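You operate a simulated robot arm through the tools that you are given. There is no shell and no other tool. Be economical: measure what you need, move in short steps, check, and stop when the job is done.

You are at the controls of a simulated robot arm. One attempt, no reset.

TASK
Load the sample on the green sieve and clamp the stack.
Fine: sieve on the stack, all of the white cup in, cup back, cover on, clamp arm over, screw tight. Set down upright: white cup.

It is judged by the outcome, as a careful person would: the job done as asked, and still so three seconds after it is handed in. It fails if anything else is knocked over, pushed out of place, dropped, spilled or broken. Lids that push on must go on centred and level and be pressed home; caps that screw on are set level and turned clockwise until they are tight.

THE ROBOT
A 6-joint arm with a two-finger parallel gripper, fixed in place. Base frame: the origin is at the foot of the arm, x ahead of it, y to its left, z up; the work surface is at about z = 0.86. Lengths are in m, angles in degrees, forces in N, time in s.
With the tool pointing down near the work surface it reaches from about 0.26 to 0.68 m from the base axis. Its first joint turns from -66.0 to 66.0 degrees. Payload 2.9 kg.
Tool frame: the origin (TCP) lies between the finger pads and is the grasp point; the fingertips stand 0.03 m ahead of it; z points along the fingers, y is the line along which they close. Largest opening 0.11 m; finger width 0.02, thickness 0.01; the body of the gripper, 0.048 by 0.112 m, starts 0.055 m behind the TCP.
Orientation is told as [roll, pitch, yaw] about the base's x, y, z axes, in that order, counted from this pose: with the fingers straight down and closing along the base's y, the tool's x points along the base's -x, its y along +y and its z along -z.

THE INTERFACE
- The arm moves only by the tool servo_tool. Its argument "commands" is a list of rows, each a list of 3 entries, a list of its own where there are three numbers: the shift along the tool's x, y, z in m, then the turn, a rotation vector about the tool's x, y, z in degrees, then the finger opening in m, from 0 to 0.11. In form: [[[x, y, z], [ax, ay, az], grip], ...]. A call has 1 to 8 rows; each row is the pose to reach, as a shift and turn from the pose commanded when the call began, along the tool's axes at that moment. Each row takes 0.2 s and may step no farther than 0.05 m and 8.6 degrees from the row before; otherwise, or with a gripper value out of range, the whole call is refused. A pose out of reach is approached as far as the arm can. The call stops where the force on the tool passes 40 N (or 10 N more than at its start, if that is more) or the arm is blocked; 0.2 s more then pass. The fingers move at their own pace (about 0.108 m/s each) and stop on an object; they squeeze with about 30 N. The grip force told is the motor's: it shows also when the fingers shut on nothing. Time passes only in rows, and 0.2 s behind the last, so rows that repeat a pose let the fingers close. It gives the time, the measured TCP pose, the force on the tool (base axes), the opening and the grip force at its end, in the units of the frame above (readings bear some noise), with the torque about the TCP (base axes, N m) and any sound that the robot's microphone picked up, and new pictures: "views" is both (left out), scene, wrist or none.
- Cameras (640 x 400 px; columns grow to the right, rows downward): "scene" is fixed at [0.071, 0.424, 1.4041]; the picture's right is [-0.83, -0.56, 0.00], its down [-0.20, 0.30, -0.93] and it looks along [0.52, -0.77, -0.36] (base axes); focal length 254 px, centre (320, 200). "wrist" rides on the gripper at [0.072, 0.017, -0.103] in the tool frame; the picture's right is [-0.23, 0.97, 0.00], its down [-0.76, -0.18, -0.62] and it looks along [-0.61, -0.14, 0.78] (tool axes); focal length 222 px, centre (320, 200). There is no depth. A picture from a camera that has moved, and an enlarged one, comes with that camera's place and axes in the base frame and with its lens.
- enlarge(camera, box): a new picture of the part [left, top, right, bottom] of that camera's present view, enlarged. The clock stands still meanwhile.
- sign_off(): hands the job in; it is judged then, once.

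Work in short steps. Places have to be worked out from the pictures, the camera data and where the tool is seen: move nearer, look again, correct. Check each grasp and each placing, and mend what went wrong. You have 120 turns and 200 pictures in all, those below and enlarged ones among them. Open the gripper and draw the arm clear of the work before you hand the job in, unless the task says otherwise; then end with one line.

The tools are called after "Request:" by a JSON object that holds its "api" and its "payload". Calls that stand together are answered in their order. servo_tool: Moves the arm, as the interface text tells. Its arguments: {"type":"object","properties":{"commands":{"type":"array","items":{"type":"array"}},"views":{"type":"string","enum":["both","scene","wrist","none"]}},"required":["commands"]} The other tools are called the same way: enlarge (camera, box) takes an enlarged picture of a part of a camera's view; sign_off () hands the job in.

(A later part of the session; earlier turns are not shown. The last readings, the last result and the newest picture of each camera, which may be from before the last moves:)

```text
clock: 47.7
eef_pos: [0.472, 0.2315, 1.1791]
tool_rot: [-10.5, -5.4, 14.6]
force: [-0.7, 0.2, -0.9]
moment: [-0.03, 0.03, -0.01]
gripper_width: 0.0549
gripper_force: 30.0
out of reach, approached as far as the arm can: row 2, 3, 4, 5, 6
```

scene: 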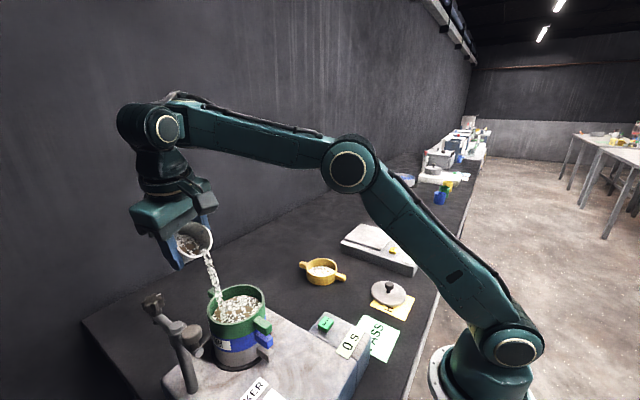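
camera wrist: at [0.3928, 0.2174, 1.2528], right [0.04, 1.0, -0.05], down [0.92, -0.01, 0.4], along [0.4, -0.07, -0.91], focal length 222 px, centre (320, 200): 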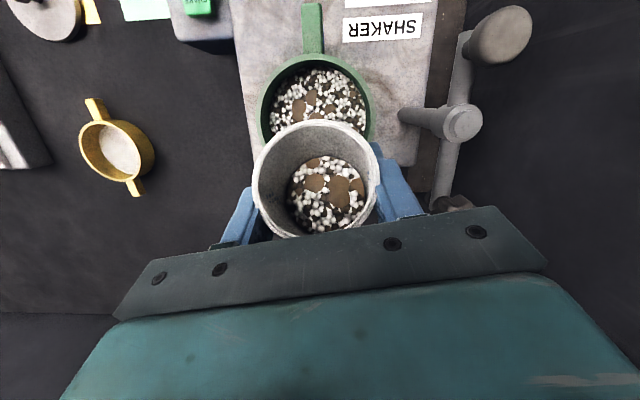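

Still blocked, and it began to pour near the edge; I un-tilt and return over the centre at once.

Request:
{"api": "servo_tool", "payload": {"commands": [[[0.018, -0.002, 0.016], [0, 8, 0], 0.05], [[0.034, -0.004, 0.032], [0, 14, 0], 0.05], [[0.0437, -0.0052, 0.042], [0, 18, 0], 0.05]]}}

Request:
{"api": "enlarge", "payload": {"camera": "scene", "box": [130, 200, 330, 380]}}

```text
clock: 48.5
eef_pos: [0.4369, 0.2096, 1.1339]
tool_rot: [-10.6, 11.9, 11.2]
force: [0.8, -1.0, -0.9]
moment: [0.02, 0.03, 0.0]
gripper_width: 0.055
gripper_force: 30.2
camera wrist: at [0.3802, 0.2361, 1.2437], right [-0.01, 0.97, -0.22], down [0.87, 0.11, 0.47], along [0.49, -0.19, -0.85], focal length 222 px, centre (320, 200)
```

scene: 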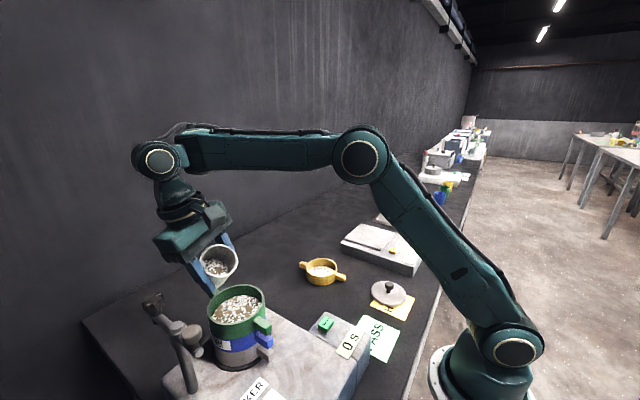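
wrist: 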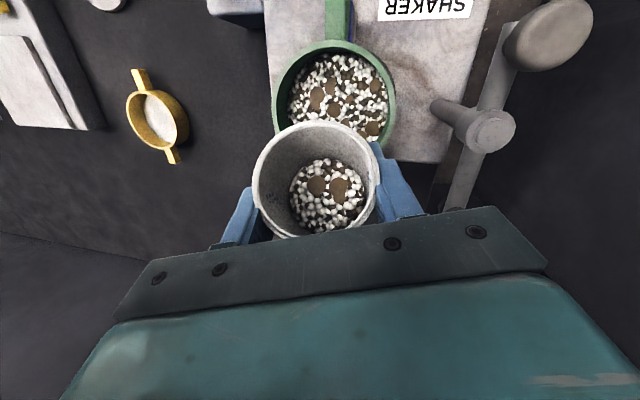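

```text
2.22 times, centred on (230, 290) of scene
camera zoom: at [0.071, 0.424, 1.4041], right [-0.83, -0.56, 0.0], down [-0.2, 0.3, -0.93], along [0.52, -0.77, -0.36], focal length 564 px, centre (520, 0)
```

zoom: 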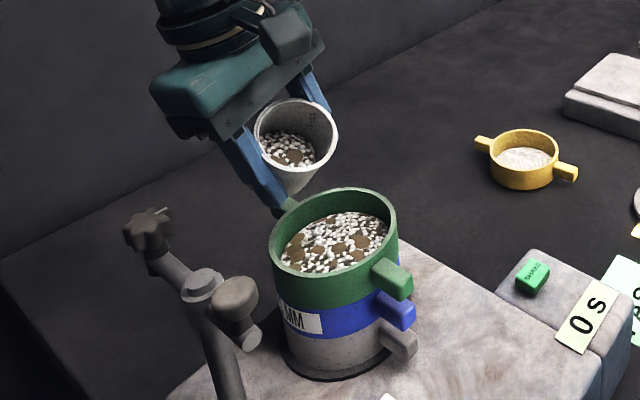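

Now I see the pattern: the wrist's pan joint whips when the tool crosses vertical off the arm's plane. So the crossing must be exactly in the arm plane: yaw = bearing of the stack (26.5°) with zero roll. I remove the roll and set the yaw.

Request:
{"api": "servo_tool", "payload": {"commands": [[[0, 0, 0], [-3.5, 0, 0], 0.05], [[0, 0, 0], [-7, 0, 0], 0.05], [[0, 0, 0], [-10.6, 0, 0], 0.05], [[0, 0, 0], [-10.6, 0, 0], 0.05]], "views": "none"}}

Request:
{"api": "servo_tool", "payload": {"commands": [[[0, 0.002, 0], [0.83, 0, -3.9], 0.05], [[0, 0.004, 0], [1.65, 0, -7.8], 0.05], [[0.001, 0.006, 0], [2.5, 0, -11.7], 0.05], [[0.0013, 0.0077, 0], [3.3, 0, -15.5], 0.05], [[0.0013, 0.0077, 0], [3.3, 0, -15.5], 0.05]], "views": "scene"}}

```text
clock: 49.5
eef_pos: [0.4442, 0.2113, 1.1326]
tool_rot: [-3.5, 12.3, 11.4]
force: [-1.0, 0.3, -0.3]
moment: [0.01, -0.01, 0.01]
gripper_width: 0.0549
gripper_force: 29.8
out of reach, approached as far as the arm can: row 3
```

```text
clock: 50.7
eef_pos: [0.4341, 0.2176, 1.1346]
tool_rot: [-0.1, 11.9, 27.3]
force: [-0.1, 0.0, -0.1]
moment: [0.0, 0.01, -0.01]
gripper_width: 0.0547
gripper_force: 29.8
out of reach, approached as far as the arm can: row 1, 2, 3
```

scene: 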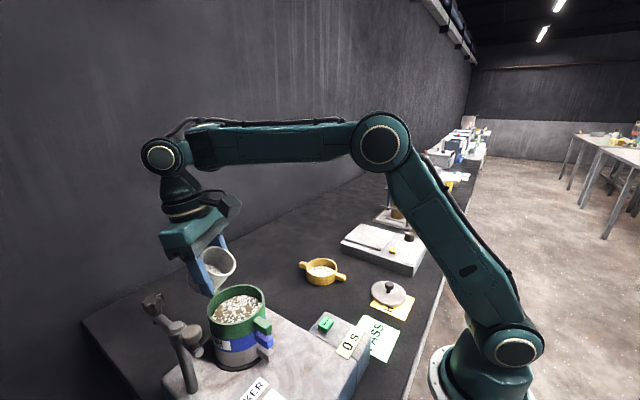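

Aligned (yaw 27.3 vs bearing 26.6). Trim the yaw and tilt in the arm plane in small rows.

Request:
{"api": "servo_tool", "payload": {"commands": [[[0, 0, 0], [-0.1, 0, 0.6], 0.05], [[0, 0, 0], [-0.1, -3, 0.6], 0.05], [[0, 0, 0], [-0.1, -6, 0.6], 0.05], [[0, 0, 0], [-0.1, -9, 0.6], 0.05], [[0, 0, 0], [-0.1, -12, 0.6], 0.05]], "views": "none"}}

```text
clock: 51.9
eef_pos: [0.4559, 0.227, 1.1594]
tool_rot: [0.0, 0.1, 26.6]
force: [0.3, 0.7, -0.6]
moment: [0.01, -0.03, 0.0]
gripper_width: 0.0549
gripper_force: 29.9
out of reach, approached as far as the arm can: row 2, 3, 4, 5
```

Blocked in-plane too, so the tilt joint itself seems one-sided and the pan must go round; the -y side was blocked, so I back off and try the arc on the +y side.

Request:
{"api": "servo_tool", "payload": {"commands": [[[0.012, 0, 0.012], [0, 4, 0], 0.05], [[0.02, 0, 0.02], [0, 9, 0], 0.05], [[0.0236, 0, 0.0248], [0, 14, 0], 0.05], [[0.0236, 0, 0.0248], [0, 14, 0], 0.05]], "views": "none"}}

Request:
{"api": "servo_tool", "payload": {"commands": [[[0, 0, 0], [-4, -0.5, 0], 0.05], [[0, 0, 0], [-8, -1, 0], 0.05], [[0, 0, 0], [-11, -2, 0], 0.05], [[0, 0, 0], [-13, -3.5, 0], 0.05], [[0, 0, 0], [-14.5, -5, 0], 0.05], [[0, 0, 0], [-15.5, -6.5, 0], 0.05]], "views": "none"}}

Request:
{"api": "servo_tool", "payload": {"commands": [[[0, 0, 0], [-0.5, -2, 0], 0.05], [[0, 0, 0], [-0.5, -4, 0], 0.05], [[0, 0, 0], [-0.5, -6, 0], 0.05]], "views": "scene"}}

```text
clock: 52.9
eef_pos: [0.4361, 0.2176, 1.1363]
tool_rot: [-0.1, 14.0, 26.8]
force: [0.2, 0.0, -0.2]
moment: [-0.03, 0.01, -0.02]
gripper_width: 0.0547
gripper_force: 29.2
out of reach, approached as far as the arm can: row 3
```

```text
clock: 54.3
eef_pos: [0.4384, 0.2185, 1.1397]
tool_rot: [15.3, 7.5, 25.6]
force: [-0.4, -0.3, -0.6]
moment: [0.0, 0.0, 0.01]
gripper_width: 0.0548
gripper_force: 29.6
out of reach, approached as far as the arm can: row 6
```

```text
clock: 55.1
eef_pos: [0.4603, 0.2239, 1.1613]
tool_rot: [15.6, 1.9, 24.1]
force: [0.6, -0.2, -0.7]
moment: [0.02, -0.01, 0.01]
gripper_width: 0.0546
gripper_force: 30.2
out of reach, approached as far as the arm can: row 1, 2, 3
```

scene: 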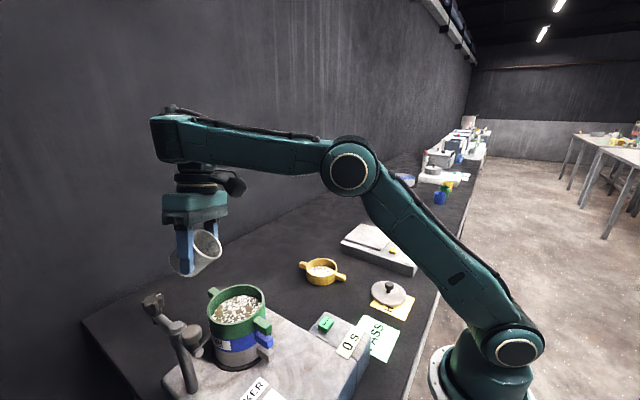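

All boundary poses share one thing: the wrist about 0.51 m out — the solver has an "inner" and an "outer" branch, and the pour needs the inner one. I'll level the cup again (θ≈25), pull back toward the base to get into the inner branch, then approach the stack from there.

Request:
{"api": "servo_tool", "payload": {"commands": [[[0.004, 0, 0], [4, 3, 0], 0.05], [[0.008, 0, 0], [8, 6, 0], 0.05], [[0.012, 0, 0], [12, 10, 0], 0.05], [[0.012, 0, 0], [15.5, 14, 0], 0.05], [[0.012, 0, 0], [15.5, 18, 0], 0.05], [[0.012, 0, 0], [15.5, 22, 0], 0.05]], "views": "none"}}

```text
clock: 56.6
eef_pos: [0.4516, 0.2187, 1.1613]
tool_rot: [0.6, 22.3, 27.2]
force: [3.1, 2.6, -16.1]
moment: [-0.24, -0.01, -0.01]
gripper_width: 0.0547
gripper_force: 29.9
stopped in row 6: the force on the tool passed its limit at 58 N (the readings are from after the stop); the commanded pose is now the measured one
```

A force spike stopped the last row (likely an inertial jerk of the wrist). I check the pictures.

Request:
{"api": "servo_tool", "payload": {"commands": [[[0, 0, 0], [0, 0, 0], 0.05]]}}

```text
clock: 57.0
eef_pos: [0.4526, 0.2188, 1.1612]
tool_rot: [0.6, 22.3, 27.2]
force: [2.8, 3.2, -24.6]
moment: [-0.38, -0.25, -0.07]
gripper_width: 0.0546
gripper_force: 29.5
camera wrist: at [0.4208, 0.2219, 1.2836], right [-0.25, 0.96, -0.08], down [0.92, 0.27, 0.28], along [0.29, 0.0, -0.96], focal length 222 px, centre (320, 200)
```

scene: 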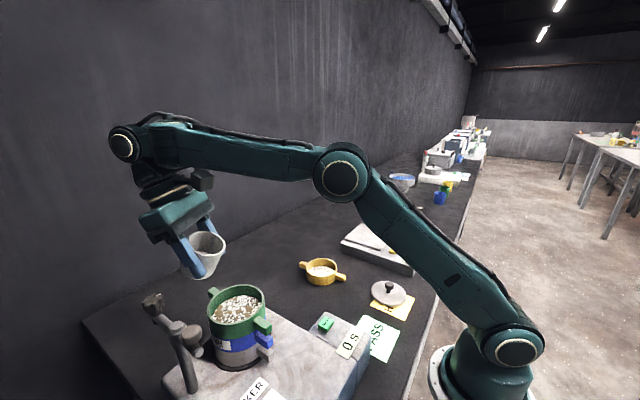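
wrist: 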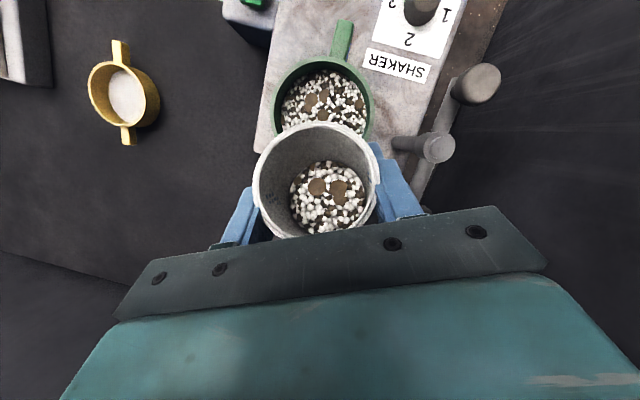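

The lasting -24 N indicates the hand is at its bend stop against the arm. I ease the pitch and pull inward and down along the arm plane.

Request:
{"api": "servo_tool", "payload": {"commands": [[[0.002, 0, 0.008], [0, -3, 0], 0.05], [[0.024, 0, 0.02], [0, -5, 0], 0.05], [[0.05, 0, 0.031], [0, -5, 0], 0.05], [[0.076, 0, 0.043], [0, -5, 0], 0.05], [[0.102, 0, 0.055], [0, -5, 0], 0.05], [[0.13, 0, 0.067], [0, -5, 0], 0.05], [[0.16, 0, 0.079], [0, -5, 0], 0.05], [[0.189, 0, 0.0916], [0, -5, 0], 0.05]]}}

```text
clock: 58.8
eef_pos: [0.264, 0.1222, 1.1482]
tool_rot: [0.5, 17.5, 27.1]
force: [0.5, -0.1, -0.9]
moment: [0.0, -0.01, -0.02]
gripper_width: 0.0549
gripper_force: 30.2
camera wrist: at [0.2234, 0.1213, 1.2682], right [-0.25, 0.97, -0.06], down [0.9, 0.25, 0.36], along [0.37, 0.04, -0.93], focal length 222 px, centre (320, 200)
```

scene: 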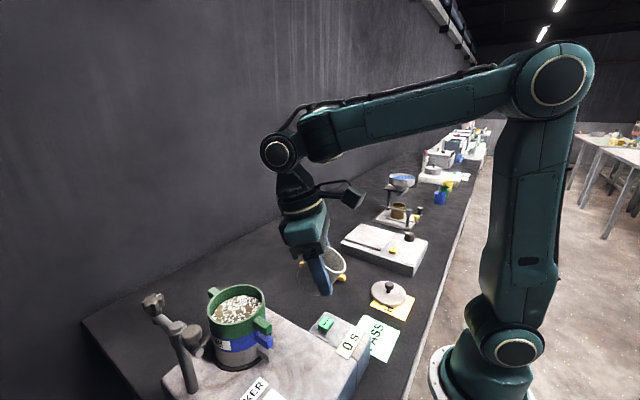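
wrist: 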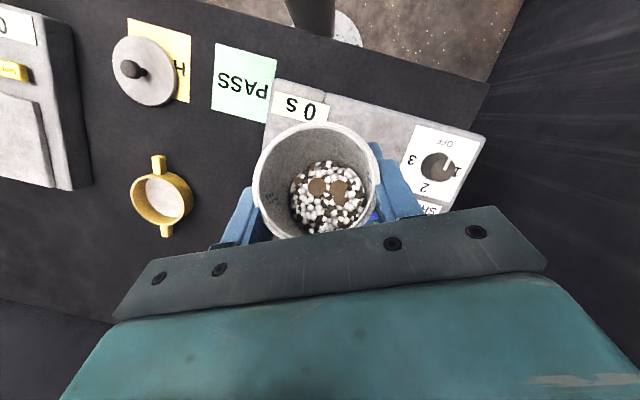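

Clean move with no failures — inner branch. Now I approach the stack in this branch: r≈0.43, hand nearly vertical (tilt ≤44°, no flow yet).

Request:
{"api": "servo_tool", "payload": {"commands": [[[-0.0228, 0, -0.0049], [0, -2, 0], 0.05], [[-0.0455, 0, -0.0098], [0, -4, 0], 0.05], [[-0.0683, 0, -0.0147], [0, -6, 0], 0.05], [[-0.091, 0, -0.0195], [0, -8, 0], 0.05], [[-0.1138, 0, -0.0244], [0, -10, 0], 0.05], [[-0.1365, 0, -0.0293], [0, -11.5, 0], 0.05]], "views": "scene"}}

```text
clock: 60.2
eef_pos: [0.389, 0.1884, 1.1379]
tool_rot: [0.5, 6.0, 26.9]
force: [-0.1, 0.0, -0.7]
moment: [-0.03, 0.03, -0.01]
gripper_width: 0.0545
gripper_force: 30.0
```

scene: 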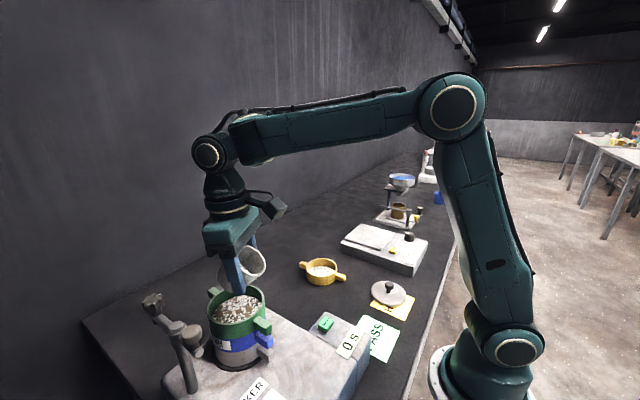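

No failures. Continue: out to r≈0.478 while tilting to about 54°, lip over the sieve.

Request:
{"api": "servo_tool", "payload": {"commands": [[[-0.015, 0.0017, 0], [0, -2, 0], 0.05], [[-0.03, 0.0035, 0], [0, -4, 0], 0.05], [[-0.0453, 0.005, 0], [0, -6, 0], 0.05], [[-0.0453, 0.005, 0], [0, -10, 0], 0.05]], "views": "scene"}}

```text
clock: 61.2
eef_pos: [0.4275, 0.2136, 1.1307]
tool_rot: [0.4, -4.0, 26.9]
force: [0.1, -0.5, -0.2]
moment: [0.0, 0.03, 0.01]
gripper_width: 0.0549
gripper_force: 30.2
```

scene: 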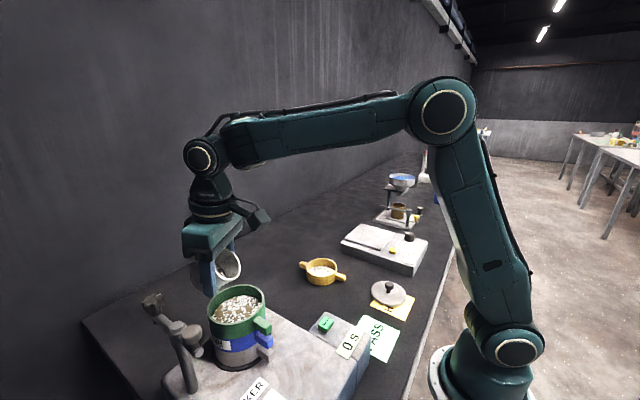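

Crossed vertical without drift. Pour on: tilt 54° → 80°, lip over the centre.

Request:
{"api": "servo_tool", "payload": {"commands": [[[-0.002, 0, 0.002], [0, -3.2, 0], 0.05], [[-0.004, 0, 0.004], [0, -6.5, 0], 0.05], [[-0.005, 0, 0.006], [0, -9.8, 0], 0.05], [[-0.005, 0, 0.008], [0, -13, 0], 0.05], [[-0.004, 0, 0.009], [0, -16.3, 0], 0.05], [[-0.003, 0, 0.01], [0, -19.6, 0], 0.05], [[-0.002, 0, 0.011], [0, -22.8, 0], 0.05], [[-0.001, 0, 0.012], [0, -26, 0], 0.05]]}}

Request:
{"api": "enlarge", "payload": {"camera": "scene", "box": [130, 200, 330, 380]}}

```text
clock: 63.0
eef_pos: [0.4298, 0.2126, 1.1186]
tool_rot: [0.5, -29.9, 26.7]
force: [-0.2, -0.4, -0.3]
moment: [-0.05, 0.06, 0.0]
gripper_width: 0.0547
gripper_force: 30.3
camera wrist: at [0.3189, 0.1767, 1.1717], right [-0.27, 0.96, 0.12], down [0.39, -0.01, 0.92], along [0.88, 0.29, -0.38], focal length 222 px, centre (320, 200)
```

scene: 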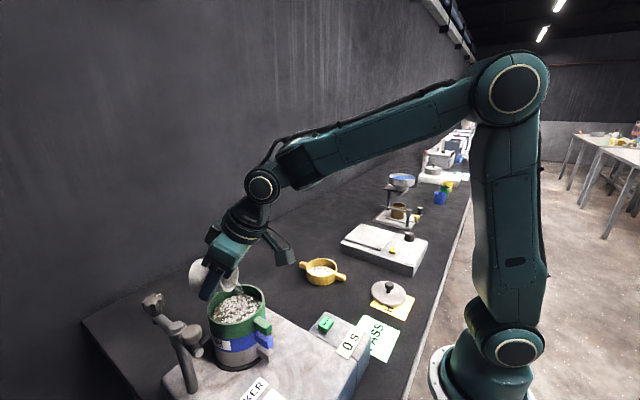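
wrist: 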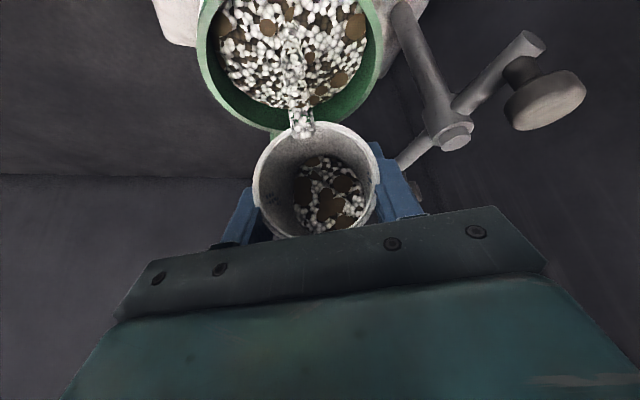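

```text
2.22 times, centred on (230, 290) of scene
camera zoom: at [0.071, 0.424, 1.4041], right [-0.83, -0.56, 0.0], down [-0.2, 0.3, -0.93], along [0.52, -0.77, -0.36], focal length 564 px, centre (520, 0)
```

zoom: 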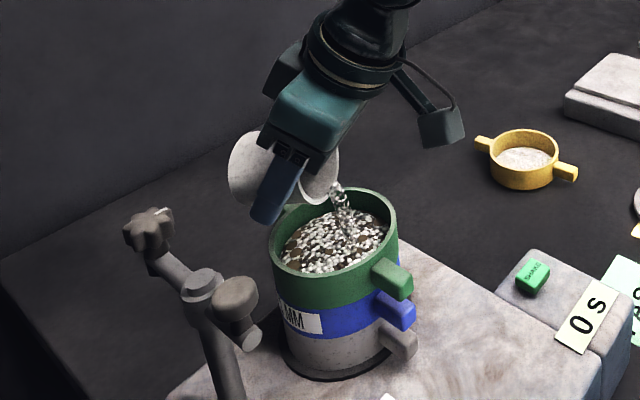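

The stream falls mid-sieve. Continue tilting to about 108°, drawing the TCP inward so the lip stays centred.

Request:
{"api": "servo_tool", "payload": {"commands": [[[0.0016, 0, -0.001], [0, -3.5, 0], 0.05], [[0.0032, 0, -0.002], [0, -7, 0], 0.05], [[0.0049, 0, -0.003], [0, -10.5, 0], 0.05], [[0.0065, 0, -0.0038], [0, -14, 0], 0.05], [[0.0081, 0, -0.0047], [0, -17.5, 0], 0.05], [[0.0097, 0, -0.0056], [0, -21, 0], 0.05], [[0.0114, 0, -0.0066], [0, -24.5, 0], 0.05], [[0.013, 0, -0.0075], [0, -28, 0], 0.05]]}}

```text
clock: 64.8
eef_pos: [0.4156, 0.2066, 1.1193]
tool_rot: [1.1, -58.1, 26.1]
force: [-1.2, -1.0, 0.4]
moment: [0.01, 0.01, -0.02]
gripper_width: 0.0547
gripper_force: 29.8
camera wrist: at [0.2952, 0.1653, 1.112], right [-0.33, 0.92, 0.2], down [-0.03, -0.22, 0.97], along [0.94, 0.32, 0.1], focal length 222 px, centre (320, 200)
```

scene: 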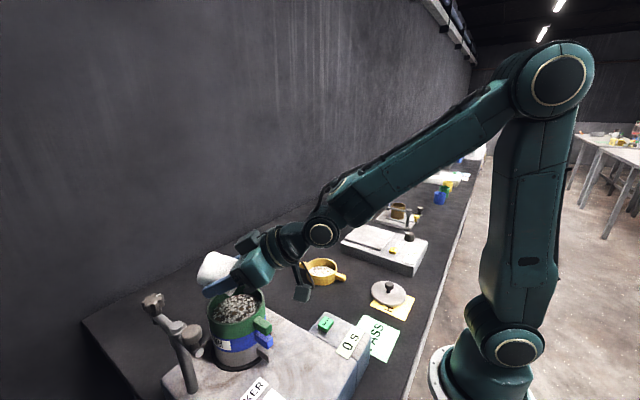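
wrist: 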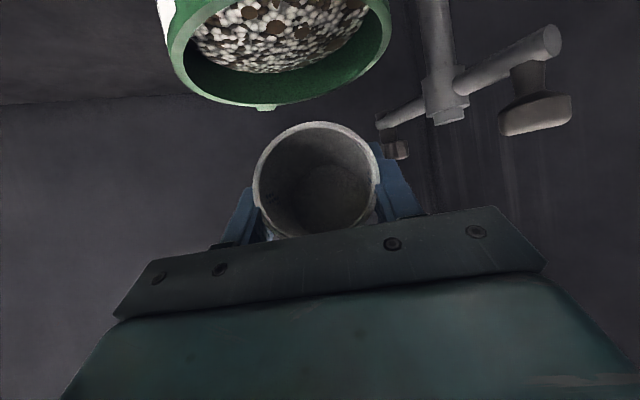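

The cup looks empty. I tilt a little more and hold, then check inside.

Request:
{"api": "servo_tool", "payload": {"commands": [[[0.002, 0, -0.004], [0, -4, 0], 0.05], [[0.004, 0, -0.008], [0, -8, 0], 0.05], [[0.004, 0, -0.008], [0, -8, 0], 0.05], [[0.004, 0, -0.008], [0, -8, 0], 0.05]], "views": "none"}}

Request:
{"api": "enlarge", "payload": {"camera": "wrist", "box": [220, 100, 420, 250]}}

Request:
{"api": "enlarge", "payload": {"camera": "scene", "box": [130, 220, 330, 400]}}

```text
clock: 65.8
eef_pos: [0.4074, 0.2013, 1.1202]
tool_rot: [1.3, -66.0, 25.7]
force: [0.6, -0.1, -0.3]
moment: [-0.02, -0.01, 0.01]
gripper_width: 0.0547
gripper_force: 30.5
```

```text
2.67 times, centred on (320, 175) of wrist
camera zoom: at [0.2889, 0.1624, 1.0951], right [-0.36, 0.91, 0.22], down [-0.15, -0.28, 0.95], along [0.92, 0.31, 0.23], focal length 592 px, centre (320, 267)
```

zoom: 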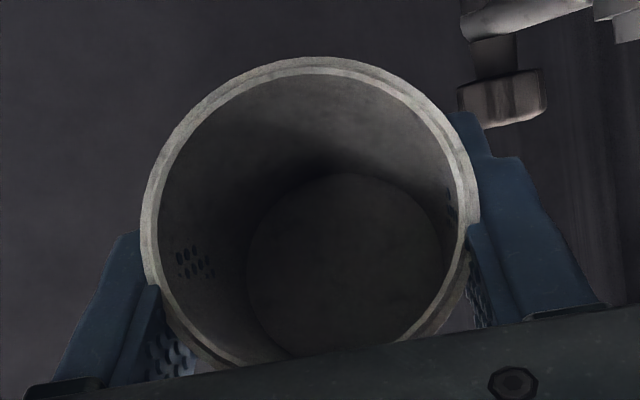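

```text
2.22 times, centred on (230, 310) of scene
camera zoom: at [0.071, 0.424, 1.4041], right [-0.83, -0.56, 0.0], down [-0.2, 0.3, -0.93], along [0.52, -0.77, -0.36], focal length 564 px, centre (520, -44)
```

zoom: 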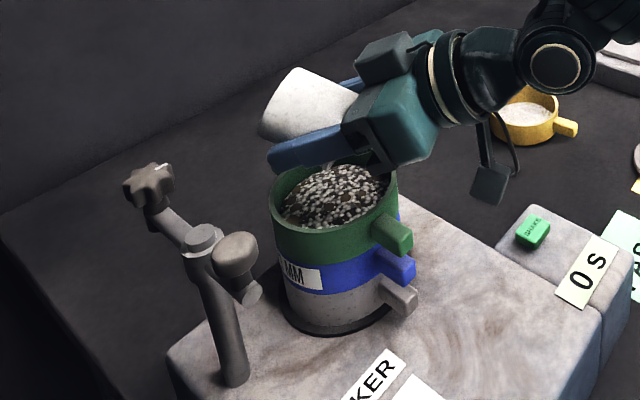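

Empty. I tilt it back in the same plane to tool-vertical, rising slightly.

Request:
{"api": "servo_tool", "payload": {"commands": [[[-0.003, 0, -0.003], [0, 8.2, 0], 0.05], [[-0.006, 0, -0.006], [0, 16.4, 0], 0.05], [[-0.009, 0, -0.008], [0, 24.6, 0], 0.05], [[-0.0117, 0, -0.0107], [0, 32.8, 0], 0.05], [[-0.0117, 0, -0.0107], [0, 41, 0], 0.05], [[-0.0117, 0, -0.0107], [0, 49.2, 0], 0.05], [[-0.0117, 0, -0.0107], [0, 57.4, 0], 0.05], [[-0.0117, 0, -0.0107], [0, 65.6, 0], 0.05]], "views": "none"}}

```text
clock: 67.6
eef_pos: [0.4036, 0.1999, 1.1359]
tool_rot: [0.5, -0.2, 27.0]
force: [0.5, 0.3, -1.4]
moment: [-0.02, 0.02, -0.04]
gripper_width: 0.055
gripper_force: 30.2
```

Now pull back toward the base in the inner branch.

Request:
{"api": "servo_tool", "payload": {"commands": [[[0.023, 0, -0.002], [0, 1, 0], 0.05], [[0.046, 0, -0.004], [0, 3, 0], 0.05], [[0.069, 0, -0.006], [0, 5, 0], 0.05], [[0.092, 0, -0.008], [0, 8, 0], 0.05], [[0.115, 0, -0.01], [0, 11, 0], 0.05], [[0.138, 0, -0.012], [0, 14, 0], 0.05], [[0.16, 0, -0.012], [0, 17, 0], 0.05]], "views": "none"}}

```text
clock: 69.2
eef_pos: [0.2589, 0.1272, 1.1452]
tool_rot: [0.5, 16.7, 27.2]
force: [-0.1, -0.5, -0.2]
moment: [0.04, 0.04, 0.03]
gripper_width: 0.0548
gripper_force: 30.2
```

Swing across to the cup's area: to (0.339, -0.062, 1.10), yaw 0, which is the staging pose that worked before.

Request:
{"api": "servo_tool", "payload": {"commands": [[[0.0002, -0.0256, 0.006], [-0.98, 0, 3.26], 0.05], [[0.0004, -0.0512, 0.012], [-1.95, 0, 6.5], 0.05], [[0.0006, -0.0768, 0.018], [-2.93, 0, 9.8], 0.05], [[0.0009, -0.1024, 0.024], [-3.9, 0, 13.0], 0.05], [[0.0011, -0.128, 0.03], [-4.9, 0, 16.3], 0.05], [[0.0013, -0.1535, 0.036], [-5.85, 0, 19.5], 0.05], [[0.0015, -0.179, 0.042], [-6.8, 0, 22.8], 0.05], [[0.0017, -0.2047, 0.0475], [-7.8, 0, 26.06], 0.05]]}}

```text
clock: 71.0
eef_pos: [0.3391, -0.0625, 1.1001]
tool_rot: [0.5, 16.8, -0.1]
force: [-0.5, -0.4, -0.3]
moment: [0.01, 0.0, 0.01]
gripper_width: 0.0543
gripper_force: 30.2
camera wrist: at [0.3, -0.0454, 1.2185], right [0.22, 0.97, -0.06], down [0.91, -0.18, 0.37], along [0.35, -0.14, -0.93], focal length 222 px, centre (320, 200)
```

scene: 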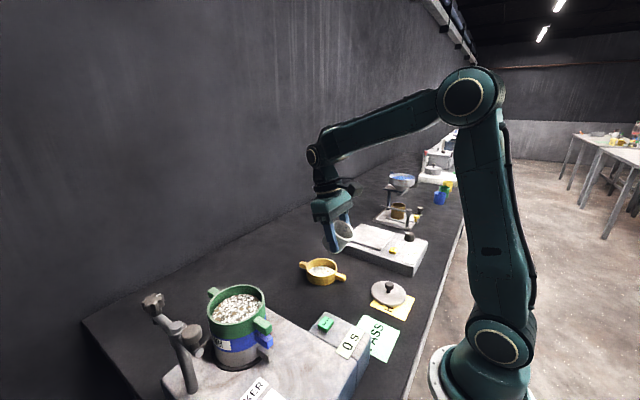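
wrist: 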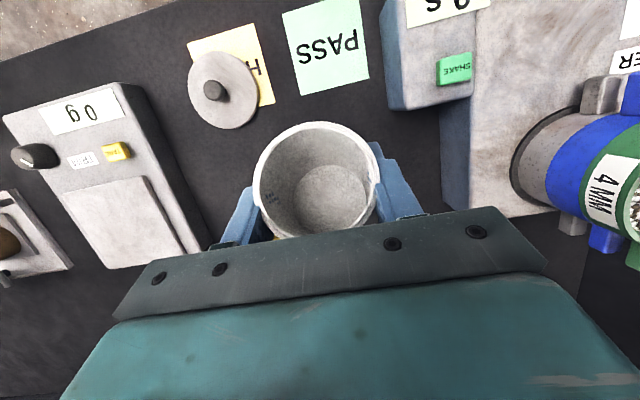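

Now pitch to 50° while descending, as before.

Request:
{"api": "servo_tool", "payload": {"commands": [[[-0.004, 0, 0.015], [0.1, 4.1, 0], 0.05], [[-0.008, 0, 0.03], [0.1, 8.3, 0], 0.05], [[-0.0115, 0, 0.0455], [0.2, 12.4, 0], 0.05], [[-0.0152, 0, 0.0606], [0.2, 16.6, 0], 0.05], [[-0.019, 0, 0.0758], [0.3, 20.7, 0], 0.05], [[-0.0228, 0, 0.091], [0.4, 24.9, 0], 0.05], [[-0.0266, 0, 0.106], [0.5, 29, 0], 0.05], [[-0.0304, -0.001, 0.1213], [0.5, 33.2, 0], 0.05]], "views": "none"}}

```text
clock: 72.8
eef_pos: [0.33, -0.0579, 0.9729]
tool_rot: [0.2, 49.9, 0.1]
force: [-0.2, 0.0, -0.8]
moment: [-0.02, 0.03, 0.04]
gripper_width: 0.0548
gripper_force: 30.3
out of reach, approached as far as the arm can: row 8
```

Advance to just above the cup's original spot.

Request:
{"api": "servo_tool", "payload": {"commands": [[[0.001, -0.002, 0.0124], [0, 0, 0], 0.05], [[0.002, -0.004, 0.0248], [0, 0, 0], 0.05], [[0.003, -0.006, 0.037], [0, 0, 0], 0.05], [[0.004, -0.008, 0.0495], [0, 0, 0], 0.05], [[0.005, -0.0106, 0.062], [0, 0, 0], 0.05], [[0.006, -0.0106, 0.0743], [0, 0, 0], 0.05], [[0.007, -0.0106, 0.0866], [0, 0, 0], 0.05], [[0.0074, -0.0106, 0.099], [0, 0, 0], 0.05]]}}

```text
clock: 74.6
eef_pos: [0.2506, -0.0702, 0.9148]
tool_rot: [0.1, 50.0, 0.2]
force: [-0.4, 0.1, 0.5]
moment: [-0.04, 0.01, -0.02]
gripper_width: 0.0546
gripper_force: 30.4
out of reach, approached as far as the arm can: row 1
camera wrist: at [0.2827, -0.0513, 1.0357], right [0.15, 0.97, -0.17], down [0.97, -0.18, -0.18], along [-0.21, -0.14, -0.97], focal length 222 px, centre (320, 200)
```

scene: 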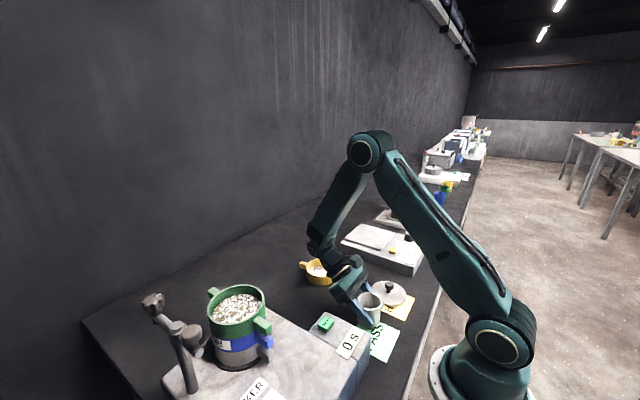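
wrist: 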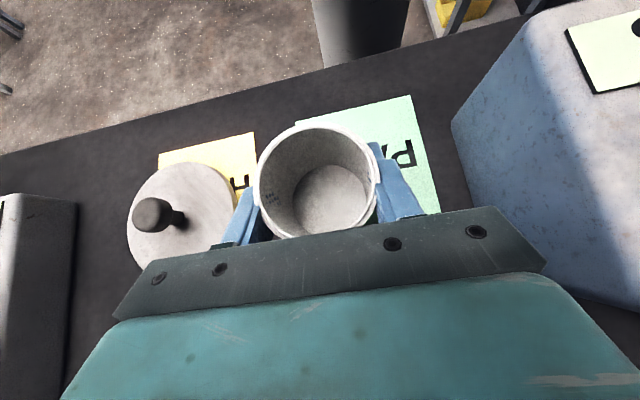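

Lower straight down the last 15 mm to where it was gripped.

Request:
{"api": "servo_tool", "payload": {"commands": [[[-0.004, 0.001, 0.0033], [0, 0, 0], 0.05], [[-0.008, 0.0015, 0.0066], [0, 0, 0], 0.05], [[-0.0111, 0.0015, 0.0093], [0, 0, 0], 0.05], [[-0.0117, 0.0015, 0.0099], [0, 0, 0], 0.05]], "views": "none"}}

```text
clock: 75.6
eef_pos: [0.2504, -0.0671, 0.9002]
tool_rot: [0.1, 50.1, -0.1]
force: [1.0, 0.6, 19.8]
moment: [-0.01, -0.52, -0.02]
gripper_width: 0.0547
gripper_force: 29.9
```

Standing on the table (20 N contact). Ease up half a millimetre and release.

Request:
{"api": "servo_tool", "payload": {"commands": [[[0.0006, 0, -0.0005], [0, 0, 0], 0.05], [[0.0006, 0, -0.0005], [0, 0, 0], 0.065], [[0.0006, 0, -0.0005], [0, 0, 0], 0.08], [[0.0006, 0, -0.0005], [0, 0, 0], 0.09]]}}

Request:
{"api": "enlarge", "payload": {"camera": "scene", "box": [290, 240, 430, 360]}}

```text
clock: 76.6
eef_pos: [0.2513, -0.0672, 0.9002]
tool_rot: [0.1, 50.1, 0.1]
force: [0.6, 0.4, 0.5]
moment: [-0.02, 0.0, 0.0]
gripper_width: 0.09
gripper_force: 0.1
camera wrist: at [0.2826, -0.0494, 1.0211], right [0.15, 0.97, -0.17], down [0.97, -0.18, -0.18], along [-0.21, -0.14, -0.97], focal length 222 px, centre (320, 200)
```

scene: 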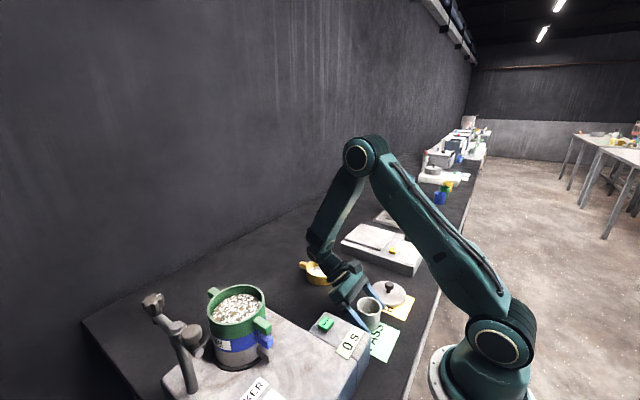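
wrist: 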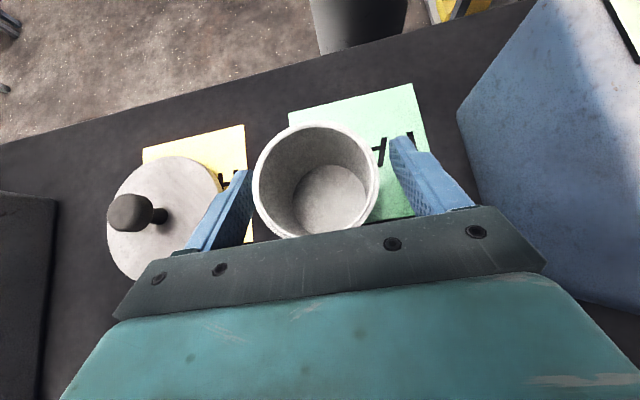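

```text
3.33 times, centred on (360, 300) of scene
camera zoom: at [0.071, 0.424, 1.4041], right [-0.83, -0.56, 0.0], down [-0.2, 0.3, -0.93], along [0.52, -0.77, -0.36], focal length 846 px, centre (187, -133)
```

zoom: 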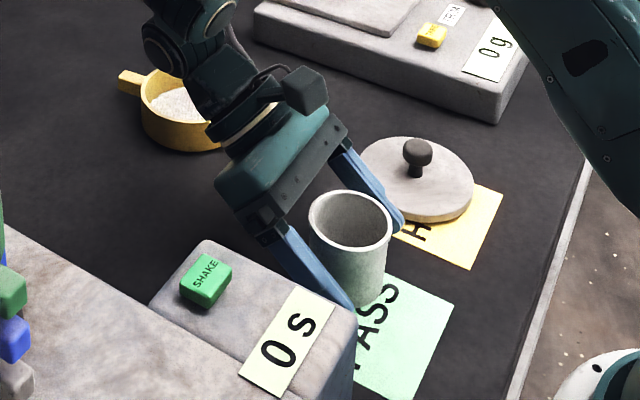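

Cup is upright in its place, empty. Back out along the fingers.

Request:
{"api": "servo_tool", "payload": {"commands": [[[0, 0, -0.015], [0, 0, 0], 0.09], [[0, 0, -0.03], [0, 0, 0], 0.09], [[0, 0, -0.045], [0, 0, 0], 0.09], [[0, 0, -0.06], [0, 0, 0], 0.09], [[0, 0, -0.075], [0, 0, 0], 0.09], [[0, 0, -0.09], [0, 0, 0], 0.09]], "views": "none"}}

```text
clock: 78.0
eef_pos: [0.318, -0.0674, 0.9563]
tool_rot: [0.0, 50.0, 0.1]
force: [-0.3, -0.1, -0.4]
moment: [0.01, 0.03, 0.02]
gripper_width: 0.0901
gripper_force: 0.1
```

Return to tool-down while rising.

Request:
{"api": "servo_tool", "payload": {"commands": [[[0.008, -0.003, -0.01], [0, -6.2, 0], 0.09], [[0.017, -0.007, -0.02], [0, -12.5, 0], 0.09], [[0.025, -0.011, -0.031], [0, -18.8, 0], 0.09], [[0.033, -0.015, -0.041], [0, -25, 0], 0.09], [[0.042, -0.019, -0.051], [0, -31.3, 0], 0.09], [[0.05, -0.022, -0.062], [0, -37.5, 0], 0.09], [[0.058, -0.026, -0.072], [0, -43.8, 0], 0.09], [[0.0668, -0.03, -0.0822], [0, -50, 0], 0.09]]}}

```text
clock: 79.8
eef_pos: [0.34, -0.0978, 1.0617]
tool_rot: [0.1, -0.1, 0.1]
force: [-0.4, -0.4, -0.4]
moment: [-0.04, -0.02, 0.0]
gripper_width: 0.0901
gripper_force: 0.0
camera wrist: at [0.2665, -0.0798, 1.1642], right [0.23, 0.97, 0.0], down [0.76, -0.18, 0.62], along [0.61, -0.14, -0.78], focal length 222 px, centre (320, 200)
```

scene: 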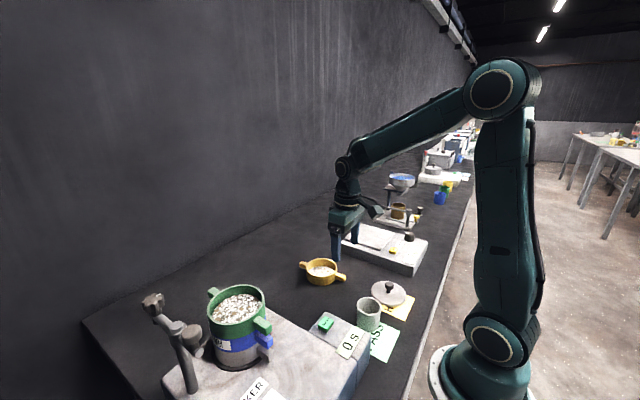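
wrist: 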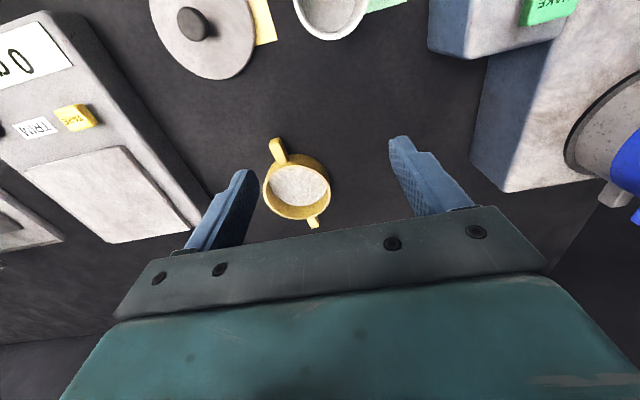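

All standing properly. Next the cover: move above its knob at (0.240, -0.193).

Request:
{"api": "servo_tool", "payload": {"commands": [[[0.0167, -0.0158, 0.0103], [0, 0, 0], 0.07], [[0.0333, -0.0317, 0.0207], [0, 0, 0], 0.07], [[0.05, -0.0475, 0.031], [0, 0, 0], 0.07], [[0.0667, -0.0633, 0.0413], [0, 0, 0], 0.07], [[0.0833, -0.0792, 0.0517], [0, 0, 0], 0.07], [[0.1, -0.095, 0.062], [0, 0, 0], 0.07]]}}

Request:
{"api": "enlarge", "payload": {"camera": "scene", "box": [330, 240, 450, 340]}}

```text
clock: 81.2
eef_pos: [0.2378, -0.1935, 1.0006]
tool_rot: [0.1, 0.0, 0.2]
force: [-0.3, 0.1, -0.1]
moment: [0.04, -0.01, 0.01]
gripper_width: 0.0699
gripper_force: 0.0
camera wrist: at [0.1664, -0.1751, 1.1024], right [0.23, 0.97, 0.0], down [0.76, -0.18, 0.62], along [0.61, -0.14, -0.78], focal length 222 px, centre (320, 200)
```

scene: 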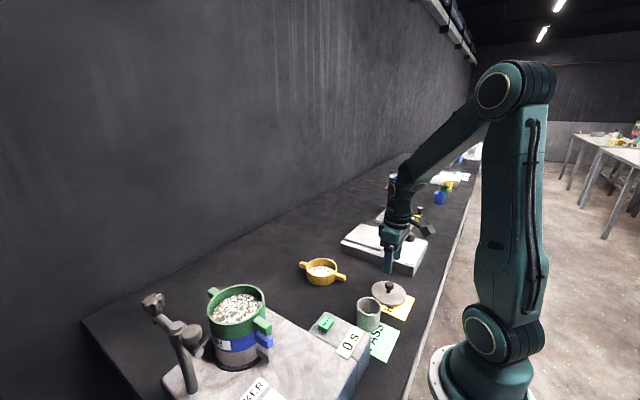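
wrist: 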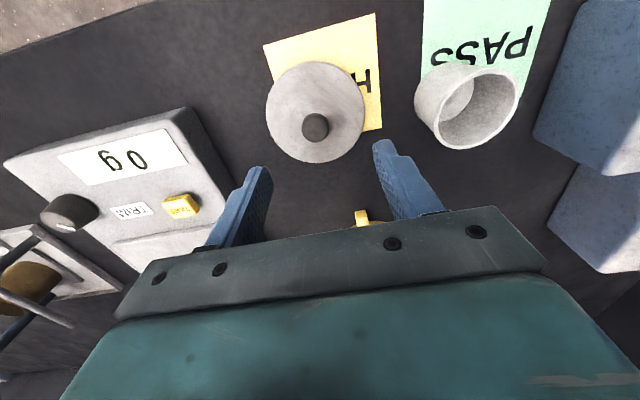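

```text
4.00 times, centred on (390, 290) of scene
camera zoom: at [0.071, 0.424, 1.4041], right [-0.83, -0.56, 0.0], down [-0.2, 0.3, -0.93], along [0.52, -0.77, -0.36], focal length 1015 px, centre (40, -160)
```

zoom: 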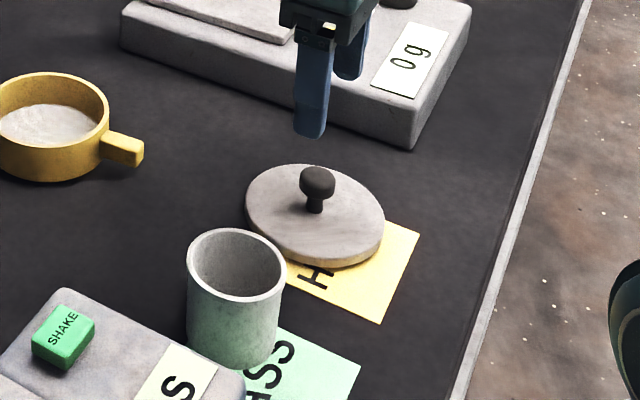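

Knob ball centre at (0.2414, -0.1957, 0.895), ≈26 mm wide. Align and descend so the tips stop ~6 mm above the disc.

Request:
{"api": "servo_tool", "payload": {"commands": [[[-0.0036, -0.0022, 0.03], [0, 0, 0], 0.07], [[-0.0036, -0.0022, 0.06], [0, 0, 0], 0.07], [[-0.0036, -0.0022, 0.08], [0, 0, 0], 0.07], [[-0.0036, -0.0022, 0.091], [0, 0, 0], 0.07]], "views": "wrist"}}

Request:
{"api": "enlarge", "payload": {"camera": "scene", "box": [330, 240, 450, 340]}}

```text
clock: 82.2
eef_pos: [0.2429, -0.1949, 0.9087]
tool_rot: [0.0, 0.1, 0.0]
force: [-0.3, -0.1, 0.1]
moment: [0.02, 0.03, 0.0]
gripper_width: 0.07
gripper_force: 0.0
camera wrist: at [0.1704, -0.1767, 1.0114], right [0.23, 0.97, 0.0], down [0.76, -0.18, 0.62], along [0.61, -0.14, -0.78], focal length 222 px, centre (320, 200)
```

wrist: 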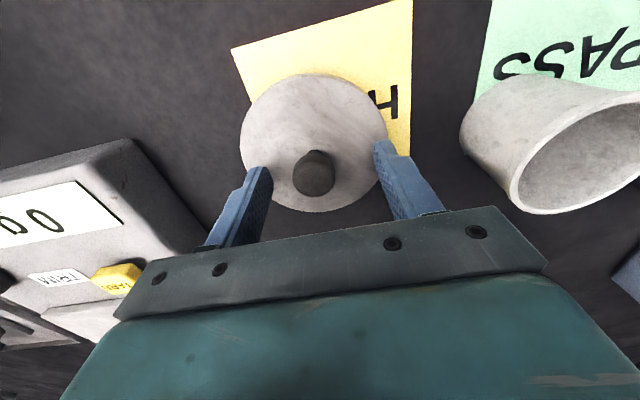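

```text
4.00 times, centred on (390, 290) of scene
camera zoom: at [0.071, 0.424, 1.4041], right [-0.83, -0.56, 0.0], down [-0.2, 0.3, -0.93], along [0.52, -0.77, -0.36], focal length 1015 px, centre (40, -160)
```

zoom: 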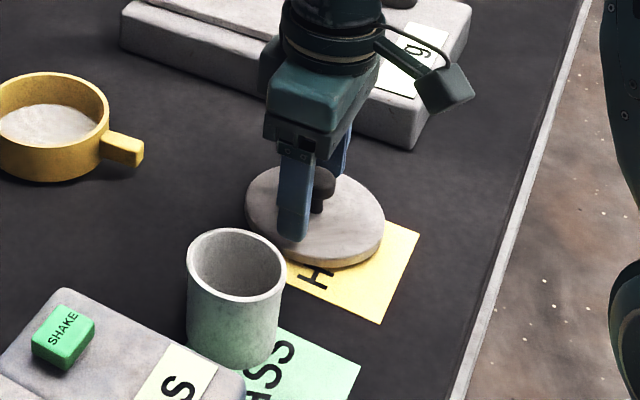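

Small trim (-2.5 mm x, -1.5 mm y), then close on the knob.

Request:
{"api": "servo_tool", "payload": {"commands": [[[0.0025, -0.0015, 0], [0, 0, 0], 0.05], [[0.0025, -0.0015, 0], [0, 0, 0], 0.02], [[0.0025, -0.0015, 0], [0, 0, 0], 0.015], [[0.0025, -0.0015, 0], [0, 0, 0], 0.015]], "views": "wrist"}}

```text
clock: 83.2
eef_pos: [0.2413, -0.1964, 0.9085]
tool_rot: [0.2, 0.1, 0.0]
force: [-0.1, -0.1, -0.5]
moment: [0.0, 0.0, -0.04]
gripper_width: 0.0243
gripper_force: 30.2
camera wrist: at [0.1678, -0.1782, 1.0114], right [0.23, 0.97, 0.0], down [0.76, -0.18, 0.62], along [0.61, -0.14, -0.78], focal length 222 px, centre (320, 200)
```

wrist: 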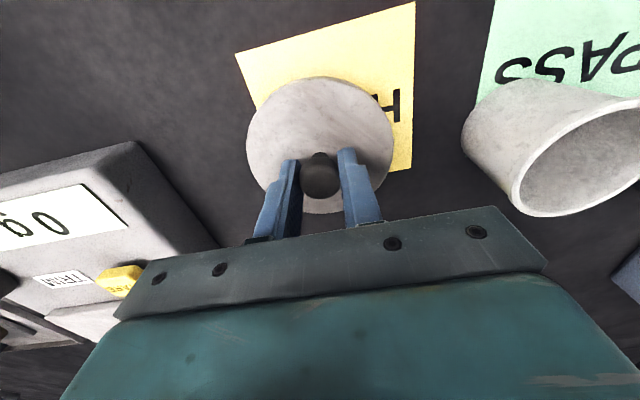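

Knob held (0.0243). Lift.

Request:
{"api": "servo_tool", "payload": {"commands": [[[0, 0, -0.02], [0, 0, 0], 0.015], [[0, 0, -0.05], [0, 0, 0], 0.015], [[0, 0, -0.09], [0, 0, 0], 0.015], [[0, 0, -0.13], [0, 0, 0], 0.015], [[0, 0, -0.17], [0, 0, 0], 0.015], [[0, 0, -0.21], [0, 0, 0], 0.015], [[0, 0, -0.245], [0, 0, 0], 0.015]]}}

Request:
{"api": "enlarge", "payload": {"camera": "scene", "box": [330, 180, 450, 280]}}

```text
clock: 84.8
eef_pos: [0.2392, -0.1973, 1.1551]
tool_rot: [0.1, 0.1, 0.0]
force: [-0.5, 0.2, -1.0]
moment: [0.04, 0.02, 0.05]
gripper_width: 0.0243
gripper_force: 29.9
camera wrist: at [0.1667, -0.1789, 1.2566], right [0.23, 0.97, 0.0], down [0.76, -0.18, 0.62], along [0.61, -0.14, -0.78], focal length 222 px, centre (320, 200)
```

scene: 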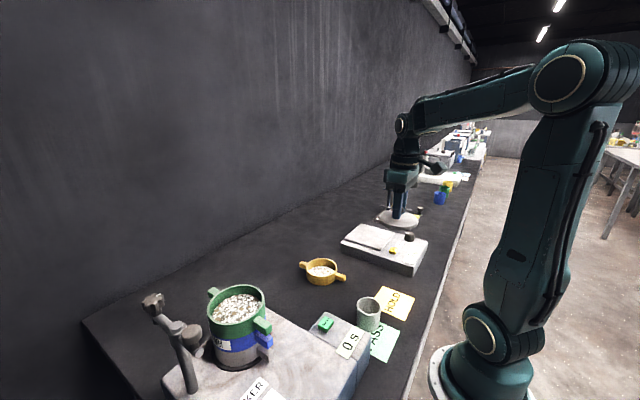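
wrist: 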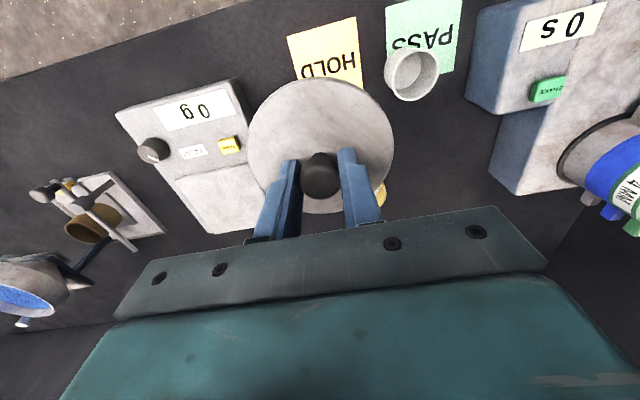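

```text
4.00 times, centred on (390, 230) of scene
camera zoom: at [0.071, 0.424, 1.4041], right [-0.83, -0.56, 0.0], down [-0.2, 0.3, -0.93], along [0.52, -0.77, -0.36], focal length 1015 px, centre (40, 80)
```

zoom: 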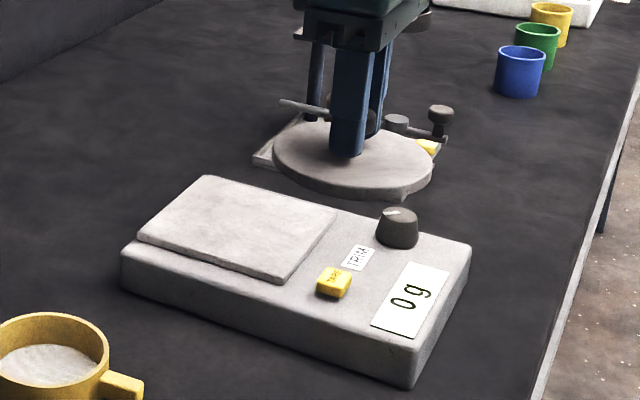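

Cover level and held. Carry it toward the stack at height.

Request:
{"api": "servo_tool", "payload": {"commands": [[[-0.012, 0.04, 0], [0, 0, 0], 0.015], [[-0.025, 0.08, 0], [0, 0, 0], 0.015], [[-0.04, 0.12, 0], [0, 0, 0], 0.015], [[-0.06, 0.16, 0], [0, 0, 0], 0.015], [[-0.08, 0.2, 0], [0, 0, 0], 0.015], [[-0.1, 0.24, 0], [0, 0, 0], 0.015], [[-0.125, 0.28, 0], [0, 0, 0], 0.015], [[-0.145, 0.32, 0], [0, 0, 0], 0.015]], "views": "none"}}

Request:
{"api": "servo_tool", "payload": {"commands": [[[-0.01, 0.03, 0], [0, 0, 0], 0.015], [[-0.018, 0.06, 0.005], [0, 0, 0], 0.015], [[-0.018, 0.0785, 0.015], [0, 0, 0], 0.015], [[-0.018, 0.0785, 0.015], [0, 0, 0], 0.015]]}}

Request:
{"api": "enlarge", "payload": {"camera": "scene", "box": [170, 220, 310, 370]}}

Request:
{"api": "enlarge", "payload": {"camera": "wrist", "box": [200, 0, 480, 220]}}

```text
clock: 86.6
eef_pos: [0.3857, 0.1231, 1.1539]
tool_rot: [0.0, 0.0, 0.1]
force: [0.3, 0.5, -1.4]
moment: [0.0, -0.01, 0.01]
gripper_width: 0.0248
gripper_force: 29.7
```

```text
clock: 87.6
eef_pos: [0.4027, 0.2021, 1.1398]
tool_rot: [0.1, 0.1, 0.0]
force: [-0.1, 0.0, -1.3]
moment: [0.05, -0.01, 0.03]
gripper_width: 0.0246
gripper_force: 30.2
camera wrist: at [0.3306, 0.2208, 1.2418], right [0.23, 0.97, 0.0], down [0.76, -0.18, 0.62], along [0.61, -0.14, -0.78], focal length 222 px, centre (320, 200)
```

scene: 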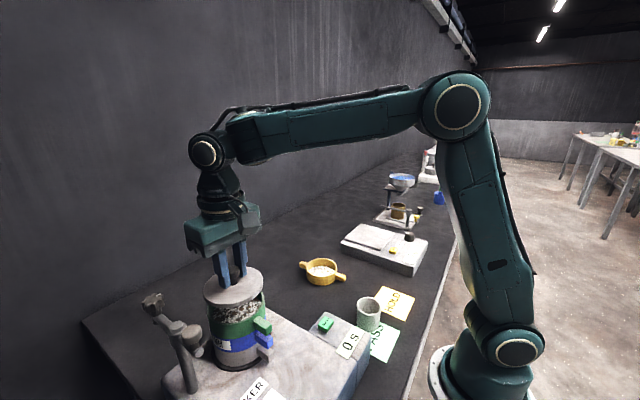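
wrist: 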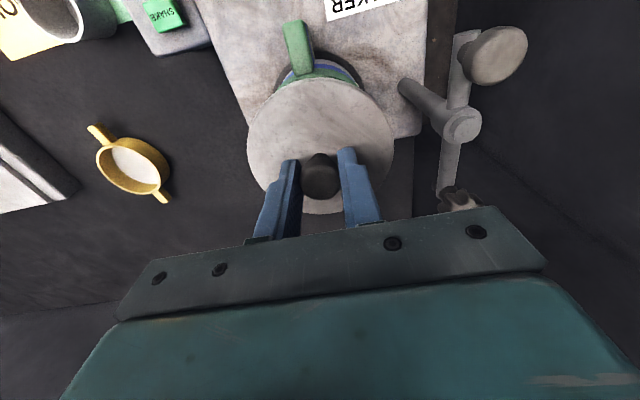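

```text
2.67 times, centred on (240, 295) of scene
camera zoom: at [0.071, 0.424, 1.4041], right [-0.83, -0.56, 0.0], down [-0.2, 0.3, -0.93], along [0.52, -0.77, -0.36], focal length 677 px, centre (533, -53)
```

zoom: 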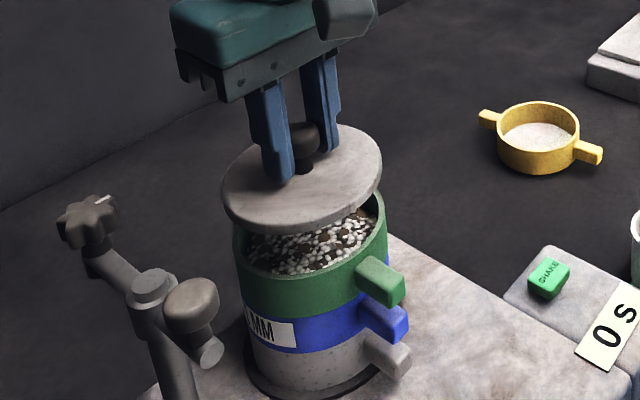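

```text
1.82 times, centred on (340, 110) of wrist
camera zoom: at [0.3306, 0.2208, 1.2418], right [0.23, 0.97, 0.0], down [0.76, -0.18, 0.62], along [0.61, -0.14, -0.78], focal length 404 px, centre (284, 364)
```

zoom: 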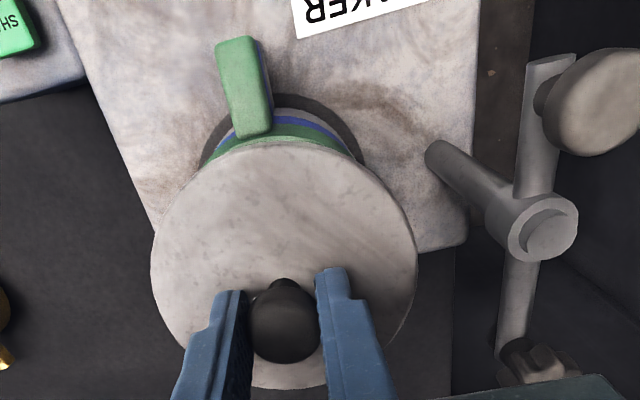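

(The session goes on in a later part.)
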